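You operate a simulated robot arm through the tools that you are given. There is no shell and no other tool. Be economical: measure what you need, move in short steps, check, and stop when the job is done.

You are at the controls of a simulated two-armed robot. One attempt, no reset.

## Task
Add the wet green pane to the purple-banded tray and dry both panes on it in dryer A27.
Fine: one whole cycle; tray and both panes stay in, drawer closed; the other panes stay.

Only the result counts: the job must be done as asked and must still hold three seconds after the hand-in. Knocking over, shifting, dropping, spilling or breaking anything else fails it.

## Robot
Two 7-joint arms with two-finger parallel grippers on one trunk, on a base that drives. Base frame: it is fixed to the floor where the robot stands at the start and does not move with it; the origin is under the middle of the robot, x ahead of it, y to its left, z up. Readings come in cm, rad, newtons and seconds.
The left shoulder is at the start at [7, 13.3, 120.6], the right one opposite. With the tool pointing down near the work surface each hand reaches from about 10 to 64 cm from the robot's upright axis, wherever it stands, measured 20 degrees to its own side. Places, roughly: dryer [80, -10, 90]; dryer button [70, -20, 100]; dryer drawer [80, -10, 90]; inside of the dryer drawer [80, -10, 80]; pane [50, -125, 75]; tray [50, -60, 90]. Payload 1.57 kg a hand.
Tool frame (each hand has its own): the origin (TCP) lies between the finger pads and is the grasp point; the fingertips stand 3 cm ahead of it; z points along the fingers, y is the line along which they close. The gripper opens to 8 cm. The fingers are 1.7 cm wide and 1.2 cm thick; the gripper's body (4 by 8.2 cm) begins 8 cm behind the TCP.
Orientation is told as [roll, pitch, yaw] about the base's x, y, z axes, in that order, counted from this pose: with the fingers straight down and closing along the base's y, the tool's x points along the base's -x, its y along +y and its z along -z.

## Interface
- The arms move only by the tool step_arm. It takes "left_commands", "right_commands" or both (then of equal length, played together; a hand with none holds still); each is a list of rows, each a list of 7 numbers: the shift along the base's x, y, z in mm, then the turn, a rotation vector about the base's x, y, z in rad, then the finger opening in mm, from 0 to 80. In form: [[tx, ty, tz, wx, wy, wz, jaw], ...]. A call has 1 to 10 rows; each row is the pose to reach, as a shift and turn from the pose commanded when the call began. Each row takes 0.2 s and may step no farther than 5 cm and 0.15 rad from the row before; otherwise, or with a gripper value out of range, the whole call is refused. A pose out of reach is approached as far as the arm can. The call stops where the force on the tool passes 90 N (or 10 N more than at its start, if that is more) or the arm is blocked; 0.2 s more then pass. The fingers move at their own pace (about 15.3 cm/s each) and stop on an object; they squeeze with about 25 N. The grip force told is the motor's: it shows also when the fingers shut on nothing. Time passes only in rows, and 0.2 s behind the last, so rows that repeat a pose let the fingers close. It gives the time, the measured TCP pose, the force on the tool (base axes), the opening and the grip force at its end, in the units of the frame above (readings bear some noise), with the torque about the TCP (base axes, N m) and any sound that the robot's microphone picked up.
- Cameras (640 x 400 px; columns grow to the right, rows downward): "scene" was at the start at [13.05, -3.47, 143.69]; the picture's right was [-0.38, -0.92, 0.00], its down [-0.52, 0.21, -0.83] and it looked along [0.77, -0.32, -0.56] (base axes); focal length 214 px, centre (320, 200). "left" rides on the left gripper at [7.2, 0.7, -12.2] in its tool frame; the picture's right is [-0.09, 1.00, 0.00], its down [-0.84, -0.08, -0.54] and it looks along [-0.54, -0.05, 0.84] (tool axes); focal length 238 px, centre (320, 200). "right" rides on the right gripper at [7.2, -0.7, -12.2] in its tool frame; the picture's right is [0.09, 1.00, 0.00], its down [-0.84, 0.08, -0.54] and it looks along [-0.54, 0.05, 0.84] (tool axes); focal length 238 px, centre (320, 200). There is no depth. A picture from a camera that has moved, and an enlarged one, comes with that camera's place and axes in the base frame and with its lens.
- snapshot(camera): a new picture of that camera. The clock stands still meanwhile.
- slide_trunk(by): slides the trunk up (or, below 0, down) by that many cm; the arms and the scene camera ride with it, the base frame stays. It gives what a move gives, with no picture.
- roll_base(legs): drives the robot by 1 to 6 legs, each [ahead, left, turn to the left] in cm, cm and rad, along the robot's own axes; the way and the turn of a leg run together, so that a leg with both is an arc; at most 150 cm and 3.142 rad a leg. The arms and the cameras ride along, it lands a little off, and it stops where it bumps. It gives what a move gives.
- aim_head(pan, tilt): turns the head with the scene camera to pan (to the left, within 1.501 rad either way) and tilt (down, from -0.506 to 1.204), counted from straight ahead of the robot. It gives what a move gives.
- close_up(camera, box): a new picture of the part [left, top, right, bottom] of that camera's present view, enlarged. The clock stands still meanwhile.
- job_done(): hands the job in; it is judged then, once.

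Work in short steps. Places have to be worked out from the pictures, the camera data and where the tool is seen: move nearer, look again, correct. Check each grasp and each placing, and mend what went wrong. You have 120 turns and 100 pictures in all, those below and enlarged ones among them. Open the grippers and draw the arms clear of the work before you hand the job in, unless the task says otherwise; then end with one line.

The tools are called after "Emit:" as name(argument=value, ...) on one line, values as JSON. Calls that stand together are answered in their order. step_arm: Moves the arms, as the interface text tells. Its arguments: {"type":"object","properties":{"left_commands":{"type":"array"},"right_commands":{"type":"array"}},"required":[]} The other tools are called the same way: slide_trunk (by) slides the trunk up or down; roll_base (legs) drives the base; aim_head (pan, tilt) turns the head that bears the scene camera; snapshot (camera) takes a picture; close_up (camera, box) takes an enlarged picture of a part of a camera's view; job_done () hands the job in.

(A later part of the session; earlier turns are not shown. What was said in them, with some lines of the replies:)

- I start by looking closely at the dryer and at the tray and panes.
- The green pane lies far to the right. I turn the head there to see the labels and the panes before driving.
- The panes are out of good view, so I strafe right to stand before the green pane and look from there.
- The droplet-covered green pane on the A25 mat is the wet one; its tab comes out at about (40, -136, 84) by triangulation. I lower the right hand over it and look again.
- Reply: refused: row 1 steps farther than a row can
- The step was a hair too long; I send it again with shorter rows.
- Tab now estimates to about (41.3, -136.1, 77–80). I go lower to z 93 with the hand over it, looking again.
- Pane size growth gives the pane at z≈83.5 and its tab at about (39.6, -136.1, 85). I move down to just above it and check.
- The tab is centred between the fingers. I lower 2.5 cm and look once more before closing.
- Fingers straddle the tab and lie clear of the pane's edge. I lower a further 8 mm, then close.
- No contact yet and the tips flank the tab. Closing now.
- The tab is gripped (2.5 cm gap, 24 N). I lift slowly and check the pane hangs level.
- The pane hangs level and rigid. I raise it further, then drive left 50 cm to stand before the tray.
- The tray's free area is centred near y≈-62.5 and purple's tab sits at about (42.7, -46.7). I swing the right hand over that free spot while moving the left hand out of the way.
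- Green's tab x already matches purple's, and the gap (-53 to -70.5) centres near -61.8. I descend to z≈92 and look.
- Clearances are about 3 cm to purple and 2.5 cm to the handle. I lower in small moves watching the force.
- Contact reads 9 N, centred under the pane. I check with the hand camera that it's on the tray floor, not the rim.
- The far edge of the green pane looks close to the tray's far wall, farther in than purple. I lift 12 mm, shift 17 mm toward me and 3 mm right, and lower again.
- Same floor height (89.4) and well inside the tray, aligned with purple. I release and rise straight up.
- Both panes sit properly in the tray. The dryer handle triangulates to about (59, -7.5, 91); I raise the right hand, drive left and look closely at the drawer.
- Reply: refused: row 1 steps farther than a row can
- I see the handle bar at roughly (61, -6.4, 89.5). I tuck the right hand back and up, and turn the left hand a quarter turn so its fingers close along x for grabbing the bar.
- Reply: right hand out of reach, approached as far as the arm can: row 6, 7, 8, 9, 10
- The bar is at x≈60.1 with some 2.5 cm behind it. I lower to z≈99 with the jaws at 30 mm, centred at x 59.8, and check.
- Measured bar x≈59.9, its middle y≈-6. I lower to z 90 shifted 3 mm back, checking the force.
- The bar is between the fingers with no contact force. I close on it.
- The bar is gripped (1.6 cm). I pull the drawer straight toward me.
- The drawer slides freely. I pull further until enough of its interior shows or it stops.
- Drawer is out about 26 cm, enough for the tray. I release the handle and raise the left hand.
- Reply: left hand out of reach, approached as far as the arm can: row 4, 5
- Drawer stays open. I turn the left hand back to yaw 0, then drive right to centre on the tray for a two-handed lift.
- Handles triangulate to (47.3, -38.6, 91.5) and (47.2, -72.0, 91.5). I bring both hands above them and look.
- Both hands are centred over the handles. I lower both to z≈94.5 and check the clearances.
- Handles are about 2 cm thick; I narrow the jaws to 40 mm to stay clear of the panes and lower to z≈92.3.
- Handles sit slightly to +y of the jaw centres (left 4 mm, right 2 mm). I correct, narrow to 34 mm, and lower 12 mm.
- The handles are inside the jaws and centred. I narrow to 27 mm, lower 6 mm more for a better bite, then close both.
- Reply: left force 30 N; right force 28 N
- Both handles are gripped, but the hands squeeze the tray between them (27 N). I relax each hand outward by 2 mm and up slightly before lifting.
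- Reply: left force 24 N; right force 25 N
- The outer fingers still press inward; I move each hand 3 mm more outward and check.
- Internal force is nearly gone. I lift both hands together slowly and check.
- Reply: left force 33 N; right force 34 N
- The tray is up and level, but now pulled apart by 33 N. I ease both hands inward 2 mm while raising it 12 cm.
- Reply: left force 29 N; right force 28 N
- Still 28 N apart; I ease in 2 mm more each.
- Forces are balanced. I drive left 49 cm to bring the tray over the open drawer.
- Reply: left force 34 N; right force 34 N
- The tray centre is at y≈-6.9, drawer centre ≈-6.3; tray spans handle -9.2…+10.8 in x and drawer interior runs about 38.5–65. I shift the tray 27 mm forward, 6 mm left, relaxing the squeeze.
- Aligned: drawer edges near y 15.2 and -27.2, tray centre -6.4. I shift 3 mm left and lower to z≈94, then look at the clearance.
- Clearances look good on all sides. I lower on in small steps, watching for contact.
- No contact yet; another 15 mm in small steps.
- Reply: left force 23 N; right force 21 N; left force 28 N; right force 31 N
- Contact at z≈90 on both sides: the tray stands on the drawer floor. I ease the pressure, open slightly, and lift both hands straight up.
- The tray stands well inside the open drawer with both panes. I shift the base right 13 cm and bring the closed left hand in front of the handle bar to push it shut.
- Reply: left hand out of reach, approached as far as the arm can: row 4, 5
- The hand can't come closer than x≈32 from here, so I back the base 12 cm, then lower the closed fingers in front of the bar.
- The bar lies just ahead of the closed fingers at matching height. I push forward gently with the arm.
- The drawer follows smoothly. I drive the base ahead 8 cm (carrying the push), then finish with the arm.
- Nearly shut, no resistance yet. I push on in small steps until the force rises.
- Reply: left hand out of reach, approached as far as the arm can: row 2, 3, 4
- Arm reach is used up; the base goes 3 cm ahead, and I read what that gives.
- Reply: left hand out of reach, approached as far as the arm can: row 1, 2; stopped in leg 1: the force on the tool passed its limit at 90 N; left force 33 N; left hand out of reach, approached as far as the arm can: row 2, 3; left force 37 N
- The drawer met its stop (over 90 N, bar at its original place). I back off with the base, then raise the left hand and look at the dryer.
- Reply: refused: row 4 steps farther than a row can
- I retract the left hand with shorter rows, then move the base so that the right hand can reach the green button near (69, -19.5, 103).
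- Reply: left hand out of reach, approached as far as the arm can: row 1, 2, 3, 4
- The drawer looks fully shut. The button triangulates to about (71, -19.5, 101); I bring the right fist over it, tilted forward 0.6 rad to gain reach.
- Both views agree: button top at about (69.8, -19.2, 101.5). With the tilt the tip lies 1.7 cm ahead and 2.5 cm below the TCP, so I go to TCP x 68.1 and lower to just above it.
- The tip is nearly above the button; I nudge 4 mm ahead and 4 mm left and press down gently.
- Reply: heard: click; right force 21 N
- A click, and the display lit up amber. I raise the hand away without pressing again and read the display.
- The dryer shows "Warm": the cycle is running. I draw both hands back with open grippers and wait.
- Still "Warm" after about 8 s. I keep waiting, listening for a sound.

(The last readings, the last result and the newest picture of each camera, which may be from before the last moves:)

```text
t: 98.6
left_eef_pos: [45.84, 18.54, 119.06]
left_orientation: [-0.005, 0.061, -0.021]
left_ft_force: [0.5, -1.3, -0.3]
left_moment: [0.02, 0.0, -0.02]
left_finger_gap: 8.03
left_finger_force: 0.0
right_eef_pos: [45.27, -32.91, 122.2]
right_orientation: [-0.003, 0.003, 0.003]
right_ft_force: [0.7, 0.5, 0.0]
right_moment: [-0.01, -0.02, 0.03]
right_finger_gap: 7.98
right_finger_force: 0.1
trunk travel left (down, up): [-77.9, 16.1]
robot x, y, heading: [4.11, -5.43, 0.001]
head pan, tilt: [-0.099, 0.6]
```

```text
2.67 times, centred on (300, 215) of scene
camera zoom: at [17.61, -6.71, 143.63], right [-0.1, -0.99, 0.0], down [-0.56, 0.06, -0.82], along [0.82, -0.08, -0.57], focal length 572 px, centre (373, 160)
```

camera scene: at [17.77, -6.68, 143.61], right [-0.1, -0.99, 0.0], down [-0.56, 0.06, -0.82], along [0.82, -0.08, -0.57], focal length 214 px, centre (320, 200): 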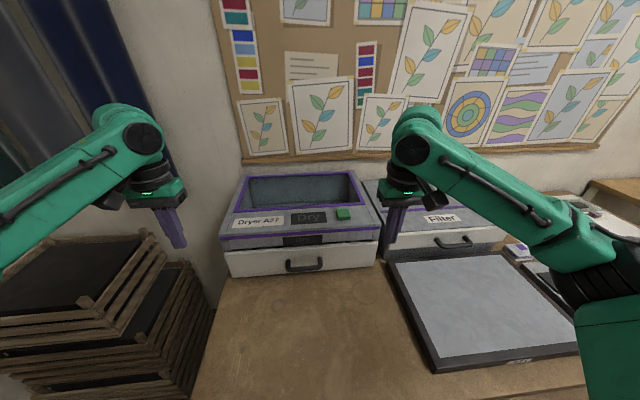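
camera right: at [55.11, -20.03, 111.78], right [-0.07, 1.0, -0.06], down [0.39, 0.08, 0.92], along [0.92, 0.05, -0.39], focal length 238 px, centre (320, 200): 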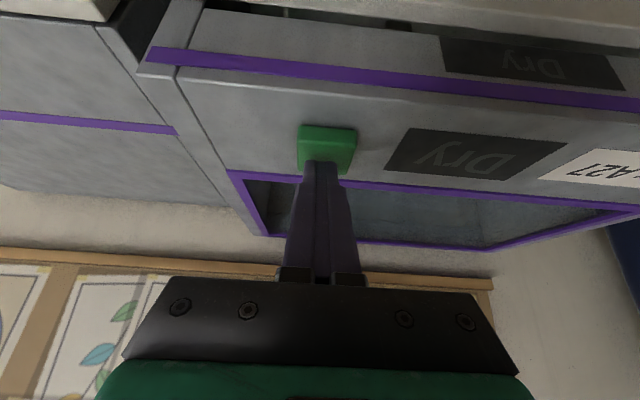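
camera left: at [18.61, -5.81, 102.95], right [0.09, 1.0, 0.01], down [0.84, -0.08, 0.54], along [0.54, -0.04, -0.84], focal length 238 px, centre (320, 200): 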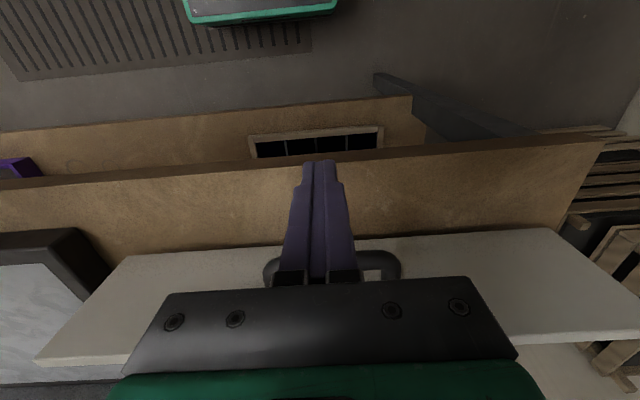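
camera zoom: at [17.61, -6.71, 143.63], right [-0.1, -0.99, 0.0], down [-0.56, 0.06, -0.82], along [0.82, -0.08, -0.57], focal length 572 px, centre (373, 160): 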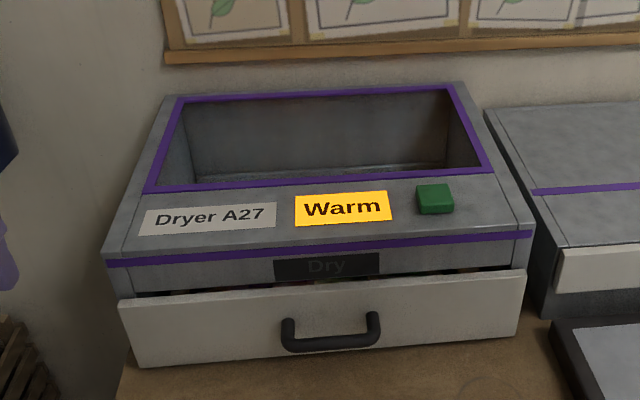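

Still "Warm" after 17 s; I wait through a longer batch.

Emit:
step_arm(right_commands=[[0, 0, 0, 0, 0, 0, 80], [0, 0, 0, 0, 0, 0, 80], [0, 0, 0, 0, 0, 0, 80], [0, 0, 0, 0, 0, 0, 80], [0, 0, 0, 0, 0, 0, 80], [0, 0, 0, 0, 0, 0, 80], [0, 0, 0, 0, 0, 0, 80], [0, 0, 0, 0, 0, 0, 80], [0, 0, 0, 0, 0, 0, 80], [0, 0, 0, 0, 0, 0, 80]])

Emit:
step_arm(right_commands=[[0, 0, 0, 0, 0, 0, 80], [0, 0, 0, 0, 0, 0, 80], [0, 0, 0, 0, 0, 0, 80], [0, 0, 0, 0, 0, 0, 80], [0, 0, 0, 0, 0, 0, 80], [0, 0, 0, 0, 0, 0, 80], [0, 0, 0, 0, 0, 0, 80], [0, 0, 0, 0, 0, 0, 80], [0, 0, 0, 0, 0, 0, 80], [0, 0, 0, 0, 0, 0, 80]])

Emit:
step_arm(right_commands=[[0, 0, 0, 0, 0, 0, 80], [0, 0, 0, 0, 0, 0, 80], [0, 0, 0, 0, 0, 0, 80], [0, 0, 0, 0, 0, 0, 80], [0, 0, 0, 0, 0, 0, 80], [0, 0, 0, 0, 0, 0, 80], [0, 0, 0, 0, 0, 0, 80], [0, 0, 0, 0, 0, 0, 80], [0, 0, 0, 0, 0, 0, 80], [0, 0, 0, 0, 0, 0, 80]])

Emit:
step_arm(right_commands=[[0, 0, 0, 0, 0, 0, 80], [0, 0, 0, 0, 0, 0, 80], [0, 0, 0, 0, 0, 0, 80], [0, 0, 0, 0, 0, 0, 80], [0, 0, 0, 0, 0, 0, 80], [0, 0, 0, 0, 0, 0, 80], [0, 0, 0, 0, 0, 0, 80], [0, 0, 0, 0, 0, 0, 80], [0, 0, 0, 0, 0, 0, 80], [0, 0, 0, 0, 0, 0, 80]])

Emit:
step_arm(right_commands=[[0, 0, 0, 0, 0, 0, 80], [0, 0, 0, 0, 0, 0, 80], [0, 0, 0, 0, 0, 0, 80], [0, 0, 0, 0, 0, 0, 80], [0, 0, 0, 0, 0, 0, 80], [0, 0, 0, 0, 0, 0, 80], [0, 0, 0, 0, 0, 0, 80], [0, 0, 0, 0, 0, 0, 80], [0, 0, 0, 0, 0, 0, 80], [0, 0, 0, 0, 0, 0, 80]])

Emit:
step_arm(right_commands=[[0, 0, 0, 0, 0, 0, 80], [0, 0, 0, 0, 0, 0, 80], [0, 0, 0, 0, 0, 0, 80], [0, 0, 0, 0, 0, 0, 80], [0, 0, 0, 0, 0, 0, 80], [0, 0, 0, 0, 0, 0, 80], [0, 0, 0, 0, 0, 0, 80], [0, 0, 0, 0, 0, 0, 80], [0, 0, 0, 0, 0, 0, 80], [0, 0, 0, 0, 0, 0, 80]])

Emit:
close_up(camera="scene", box=[200, 140, 400, 290])

```text
t: 100.8
left_eef_pos: [45.84, 18.57, 119.16]
left_orientation: [-0.005, 0.059, -0.021]
left_ft_force: [-0.3, -0.4, 0.1]
left_moment: [-0.03, -0.02, -0.01]
left_finger_gap: 7.98
left_finger_force: 0.0
right_eef_pos: [45.35, -32.98, 122.24]
right_orientation: [-0.005, 0.001, 0.002]
right_ft_force: [0.3, 0.2, 0.3]
right_moment: [-0.01, 0.03, -0.02]
right_finger_gap: 8.02
right_finger_force: 0.0
trunk travel left (down, up): [-77.9, 16.1]
robot x, y, heading: [3.93, -5.79, -0.003]
head pan, tilt: [-0.099, 0.6]
```

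```text
t: 103.0
left_eef_pos: [45.85, 18.58, 119.27]
left_orientation: [-0.005, 0.058, -0.02]
left_ft_force: [-0.1, -1.0, 0.1]
left_moment: [0.0, 0.02, 0.01]
left_finger_gap: 8.01
left_finger_force: 0.0
right_eef_pos: [45.31, -33.01, 122.14]
right_orientation: [-0.006, 0.002, 0.002]
right_ft_force: [0.1, 0.4, -0.2]
right_moment: [-0.04, -0.02, -0.03]
right_finger_gap: 7.97
right_finger_force: 0.0
trunk travel left (down, up): [-77.9, 16.1]
robot x, y, heading: [3.53, -5.78, 0.0]
head pan, tilt: [-0.099, 0.6]
```

```text
t: 105.2
left_eef_pos: [45.86, 18.59, 119.18]
left_orientation: [-0.006, 0.059, -0.021]
left_ft_force: [0.5, -0.2, 0.1]
left_moment: [0.01, -0.02, 0.04]
left_finger_gap: 8.01
left_finger_force: 0.2
right_eef_pos: [45.41, -33.01, 122.21]
right_orientation: [-0.005, 0.001, 0.001]
right_ft_force: [0.4, -0.1, 0.3]
right_moment: [-0.04, -0.01, -0.03]
right_finger_gap: 7.99
right_finger_force: 0.1
trunk travel left (down, up): [-77.9, 16.1]
robot x, y, heading: [4.25, -5.81, -0.005]
head pan, tilt: [-0.099, 0.6]
```

```text
t: 107.4
left_eef_pos: [45.84, 18.68, 119.28]
left_orientation: [-0.004, 0.059, -0.02]
left_ft_force: [0.1, -0.2, -0.2]
left_moment: [-0.01, -0.01, -0.04]
left_finger_gap: 8.04
left_finger_force: 0.1
right_eef_pos: [45.4, -33.0, 122.3]
right_orientation: [-0.006, 0.002, 0.001]
right_ft_force: [-0.9, -0.7, -0.1]
right_moment: [-0.03, 0.0, -0.02]
right_finger_gap: 7.99
right_finger_force: 0.1
trunk travel left (down, up): [-77.9, 16.1]
robot x, y, heading: [3.71, -5.73, -0.009]
head pan, tilt: [-0.099, 0.6]
```

```text
t: 109.6
left_eef_pos: [45.9, 18.64, 119.13]
left_orientation: [-0.006, 0.059, -0.021]
left_ft_force: [0.1, 0.1, 1.0]
left_moment: [0.0, 0.03, 0.0]
left_finger_gap: 8.0
left_finger_force: 0.1
right_eef_pos: [45.35, -33.08, 122.33]
right_orientation: [-0.006, 0.002, 0.001]
right_ft_force: [0.2, -0.4, 0.2]
right_moment: [0.02, 0.0, 0.0]
right_finger_gap: 7.98
right_finger_force: 0.1
trunk travel left (down, up): [-77.9, 16.1]
robot x, y, heading: [3.98, -5.63, -0.007]
head pan, tilt: [-0.099, 0.6]
```

```text
t: 111.8
left_eef_pos: [45.94, 18.71, 119.18]
left_orientation: [-0.004, 0.06, -0.019]
left_ft_force: [-0.2, 0.3, -0.1]
left_moment: [0.03, 0.01, 0.0]
left_finger_gap: 8.01
left_finger_force: 0.0
right_eef_pos: [45.38, -33.05, 122.1]
right_orientation: [-0.005, 0.001, 0.002]
right_ft_force: [-0.4, -0.4, -0.5]
right_moment: [0.02, -0.01, 0.03]
right_finger_gap: 8.02
right_finger_force: 0.0
trunk travel left (down, up): [-77.9, 16.1]
robot x, y, heading: [3.92, -5.75, -0.006]
head pan, tilt: [-0.099, 0.6]
```

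```text
2.67 times, centred on (300, 215) of scene
camera zoom: at [17.61, -6.71, 143.63], right [-0.1, -0.99, 0.0], down [-0.56, 0.06, -0.82], along [0.82, -0.08, -0.57], focal length 572 px, centre (373, 160)
```

zoom: 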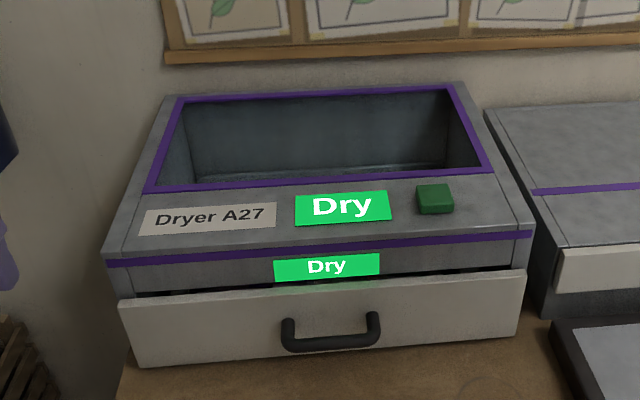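

Both displays now show a green "Dry". To be sure the cycle is over rather than in a second phase, I wait a bit more.

Emit:
step_arm(right_commands=[[0, 0, 0, 0, 0, 0, 80], [0, 0, 0, 0, 0, 0, 80], [0, 0, 0, 0, 0, 0, 80], [0, 0, 0, 0, 0, 0, 80], [0, 0, 0, 0, 0, 0, 80], [0, 0, 0, 0, 0, 0, 80], [0, 0, 0, 0, 0, 0, 80], [0, 0, 0, 0, 0, 0, 80], [0, 0, 0, 0, 0, 0, 80], [0, 0, 0, 0, 0, 0, 80]])

Emit:
step_arm(right_commands=[[0, 0, 0, 0, 0, 0, 80], [0, 0, 0, 0, 0, 0, 80], [0, 0, 0, 0, 0, 0, 80], [0, 0, 0, 0, 0, 0, 80], [0, 0, 0, 0, 0, 0, 80], [0, 0, 0, 0, 0, 0, 80], [0, 0, 0, 0, 0, 0, 80], [0, 0, 0, 0, 0, 0, 80], [0, 0, 0, 0, 0, 0, 80], [0, 0, 0, 0, 0, 0, 80]])

Emit:
step_arm(right_commands=[[0, 0, 0, 0, 0, 0, 80], [0, 0, 0, 0, 0, 0, 80], [0, 0, 0, 0, 0, 0, 80], [0, 0, 0, 0, 0, 0, 80], [0, 0, 0, 0, 0, 0, 80], [0, 0, 0, 0, 0, 0, 80], [0, 0, 0, 0, 0, 0, 80], [0, 0, 0, 0, 0, 0, 80], [0, 0, 0, 0, 0, 0, 80], [0, 0, 0, 0, 0, 0, 80]])

Emit:
step_arm(right_commands=[[0, 0, 0, 0, 0, 0, 80], [0, 0, 0, 0, 0, 0, 80], [0, 0, 0, 0, 0, 0, 80], [0, 0, 0, 0, 0, 0, 80], [0, 0, 0, 0, 0, 0, 80], [0, 0, 0, 0, 0, 0, 80], [0, 0, 0, 0, 0, 0, 80], [0, 0, 0, 0, 0, 0, 80], [0, 0, 0, 0, 0, 0, 80], [0, 0, 0, 0, 0, 0, 80]])

Emit:
step_arm(right_commands=[[0, 0, 0, 0, 0, 0, 80], [0, 0, 0, 0, 0, 0, 80], [0, 0, 0, 0, 0, 0, 80], [0, 0, 0, 0, 0, 0, 80], [0, 0, 0, 0, 0, 0, 80], [0, 0, 0, 0, 0, 0, 80], [0, 0, 0, 0, 0, 0, 80], [0, 0, 0, 0, 0, 0, 80], [0, 0, 0, 0, 0, 0, 80], [0, 0, 0, 0, 0, 0, 80]])

Emit:
snapshot(camera="scene")

```text
t: 114.0
left_eef_pos: [46.0, 18.49, 119.17]
left_orientation: [-0.005, 0.06, -0.021]
left_ft_force: [0.4, -0.5, 0.4]
left_moment: [-0.03, -0.03, -0.03]
left_finger_gap: 8.0
left_finger_force: 0.0
right_eef_pos: [45.41, -32.89, 122.29]
right_orientation: [-0.007, 0.001, 0.003]
right_ft_force: [0.1, 0.3, -0.6]
right_moment: [-0.01, 0.03, 0.01]
right_finger_gap: 8.01
right_finger_force: 0.0
trunk travel left (down, up): [-77.9, 16.1]
robot x, y, heading: [4.07, -5.43, -0.006]
head pan, tilt: [-0.099, 0.6]
```

```text
t: 116.2
left_eef_pos: [45.9, 18.57, 119.22]
left_orientation: [-0.005, 0.059, -0.023]
left_ft_force: [-0.5, 0.4, 0.1]
left_moment: [-0.01, 0.0, 0.0]
left_finger_gap: 8.02
left_finger_force: 0.0
right_eef_pos: [45.3, -32.99, 122.27]
right_orientation: [-0.004, 0.002, 0.002]
right_ft_force: [-0.4, 0.3, 0.3]
right_moment: [0.0, 0.0, 0.02]
right_finger_gap: 8.02
right_finger_force: 0.1
trunk travel left (down, up): [-77.9, 16.1]
robot x, y, heading: [4.1, -5.99, -0.003]
head pan, tilt: [-0.099, 0.6]
```

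```text
t: 118.4
left_eef_pos: [45.89, 18.57, 119.19]
left_orientation: [-0.006, 0.059, -0.022]
left_ft_force: [0.1, 0.0, 0.0]
left_moment: [-0.01, 0.06, -0.01]
left_finger_gap: 8.0
left_finger_force: 0.0
right_eef_pos: [45.41, -33.09, 122.24]
right_orientation: [-0.005, 0.001, 0.002]
right_ft_force: [-0.3, 0.2, -0.4]
right_moment: [0.0, 0.03, -0.02]
right_finger_gap: 7.99
right_finger_force: 0.0
trunk travel left (down, up): [-77.9, 16.1]
robot x, y, heading: [3.94, -5.48, -0.006]
head pan, tilt: [-0.099, 0.6]
```

```text
t: 120.6
left_eef_pos: [45.92, 18.61, 119.18]
left_orientation: [-0.004, 0.06, -0.022]
left_ft_force: [1.0, -0.1, 0.5]
left_moment: [-0.02, 0.0, -0.02]
left_finger_gap: 8.02
left_finger_force: 0.0
right_eef_pos: [45.39, -33.01, 122.18]
right_orientation: [-0.006, 0.003, 0.002]
right_ft_force: [0.3, 0.3, -0.6]
right_moment: [-0.03, 0.02, 0.02]
right_finger_gap: 8.0
right_finger_force: 0.1
trunk travel left (down, up): [-77.9, 16.1]
robot x, y, heading: [4.1, -5.61, -0.002]
head pan, tilt: [-0.099, 0.6]
```

```text
t: 122.8
left_eef_pos: [45.8, 18.63, 119.24]
left_orientation: [-0.006, 0.059, -0.02]
left_ft_force: [-0.3, -0.5, -0.6]
left_moment: [0.0, -0.01, -0.02]
left_finger_gap: 7.98
left_finger_force: 0.1
right_eef_pos: [45.49, -33.04, 122.23]
right_orientation: [-0.005, 0.003, 0.002]
right_ft_force: [0.0, -0.5, 0.1]
right_moment: [0.01, 0.01, 0.0]
right_finger_gap: 8.01
right_finger_force: 0.0
trunk travel left (down, up): [-77.9, 16.1]
robot x, y, heading: [3.65, -5.98, 0.001]
head pan, tilt: [-0.099, 0.6]
```

```text
9 pictures are left
camera scene: at [17.61, -6.71, 143.63], right [-0.1, -0.99, 0.0], down [-0.56, 0.06, -0.82], along [0.82, -0.08, -0.57], focal length 214 px, centre (320, 200)
```

scene: 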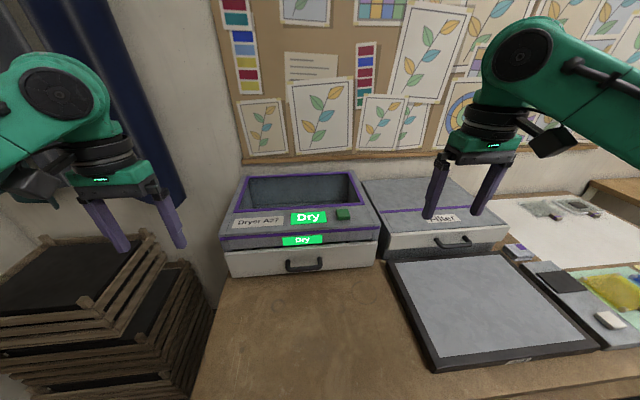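

"Dry" has stayed lit steadily for over 10 s, the drawer is shut and the hands are empty. I back the robot off a little to be clear of the work.

Emit:
roll_base(legs=[[-12, 0, 0]])

Emit:
snapshot(camera="scene")

```text
t: 124.1
left_eef_pos: [33.88, 18.65, 119.1]
left_orientation: [-0.005, 0.06, -0.019]
left_ft_force: [-0.4, 0.1, -0.2]
left_moment: [0.0, 0.02, -0.04]
left_finger_gap: 8.01
left_finger_force: 0.2
right_eef_pos: [33.54, -32.79, 122.05]
right_orientation: [-0.004, 0.007, 0.004]
right_ft_force: [0.5, -0.5, -0.3]
right_moment: [-0.01, -0.02, 0.01]
right_finger_gap: 8.01
right_finger_force: 0.1
trunk travel left (down, up): [-77.9, 16.1]
robot x, y, heading: [-8.25, -5.71, -0.002]
head pan, tilt: [-0.099, 0.6]
```

```text
8 pictures are left
camera scene: at [5.72, -6.64, 143.6], right [-0.1, -0.99, 0.0], down [-0.56, 0.06, -0.82], along [0.82, -0.08, -0.57], focal length 214 px, centre (320, 200)
```

scene: 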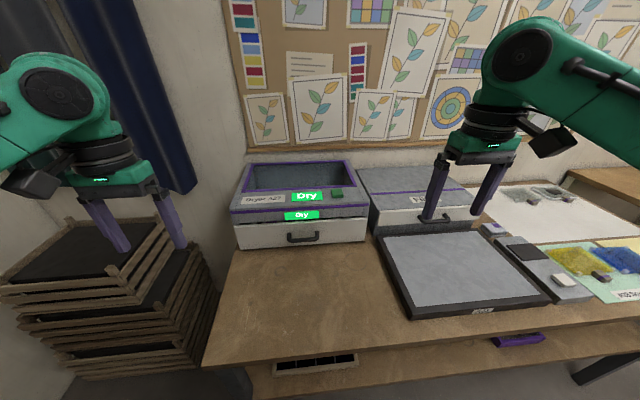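

Everything is as asked: tray and both panes are in the shut drawer and the cycle has ended on "Dry". I hand in.

Emit:
job_done()

```text
The job is handed in.
```

I put the wet green pane on the purple-banded tray and dried it with the purple pane for one cycle in dryer A27. The display went from "Warm" to a steady green "Dry". The tray and both panes are still inside with the drawer closed, and I left the other panes alone.
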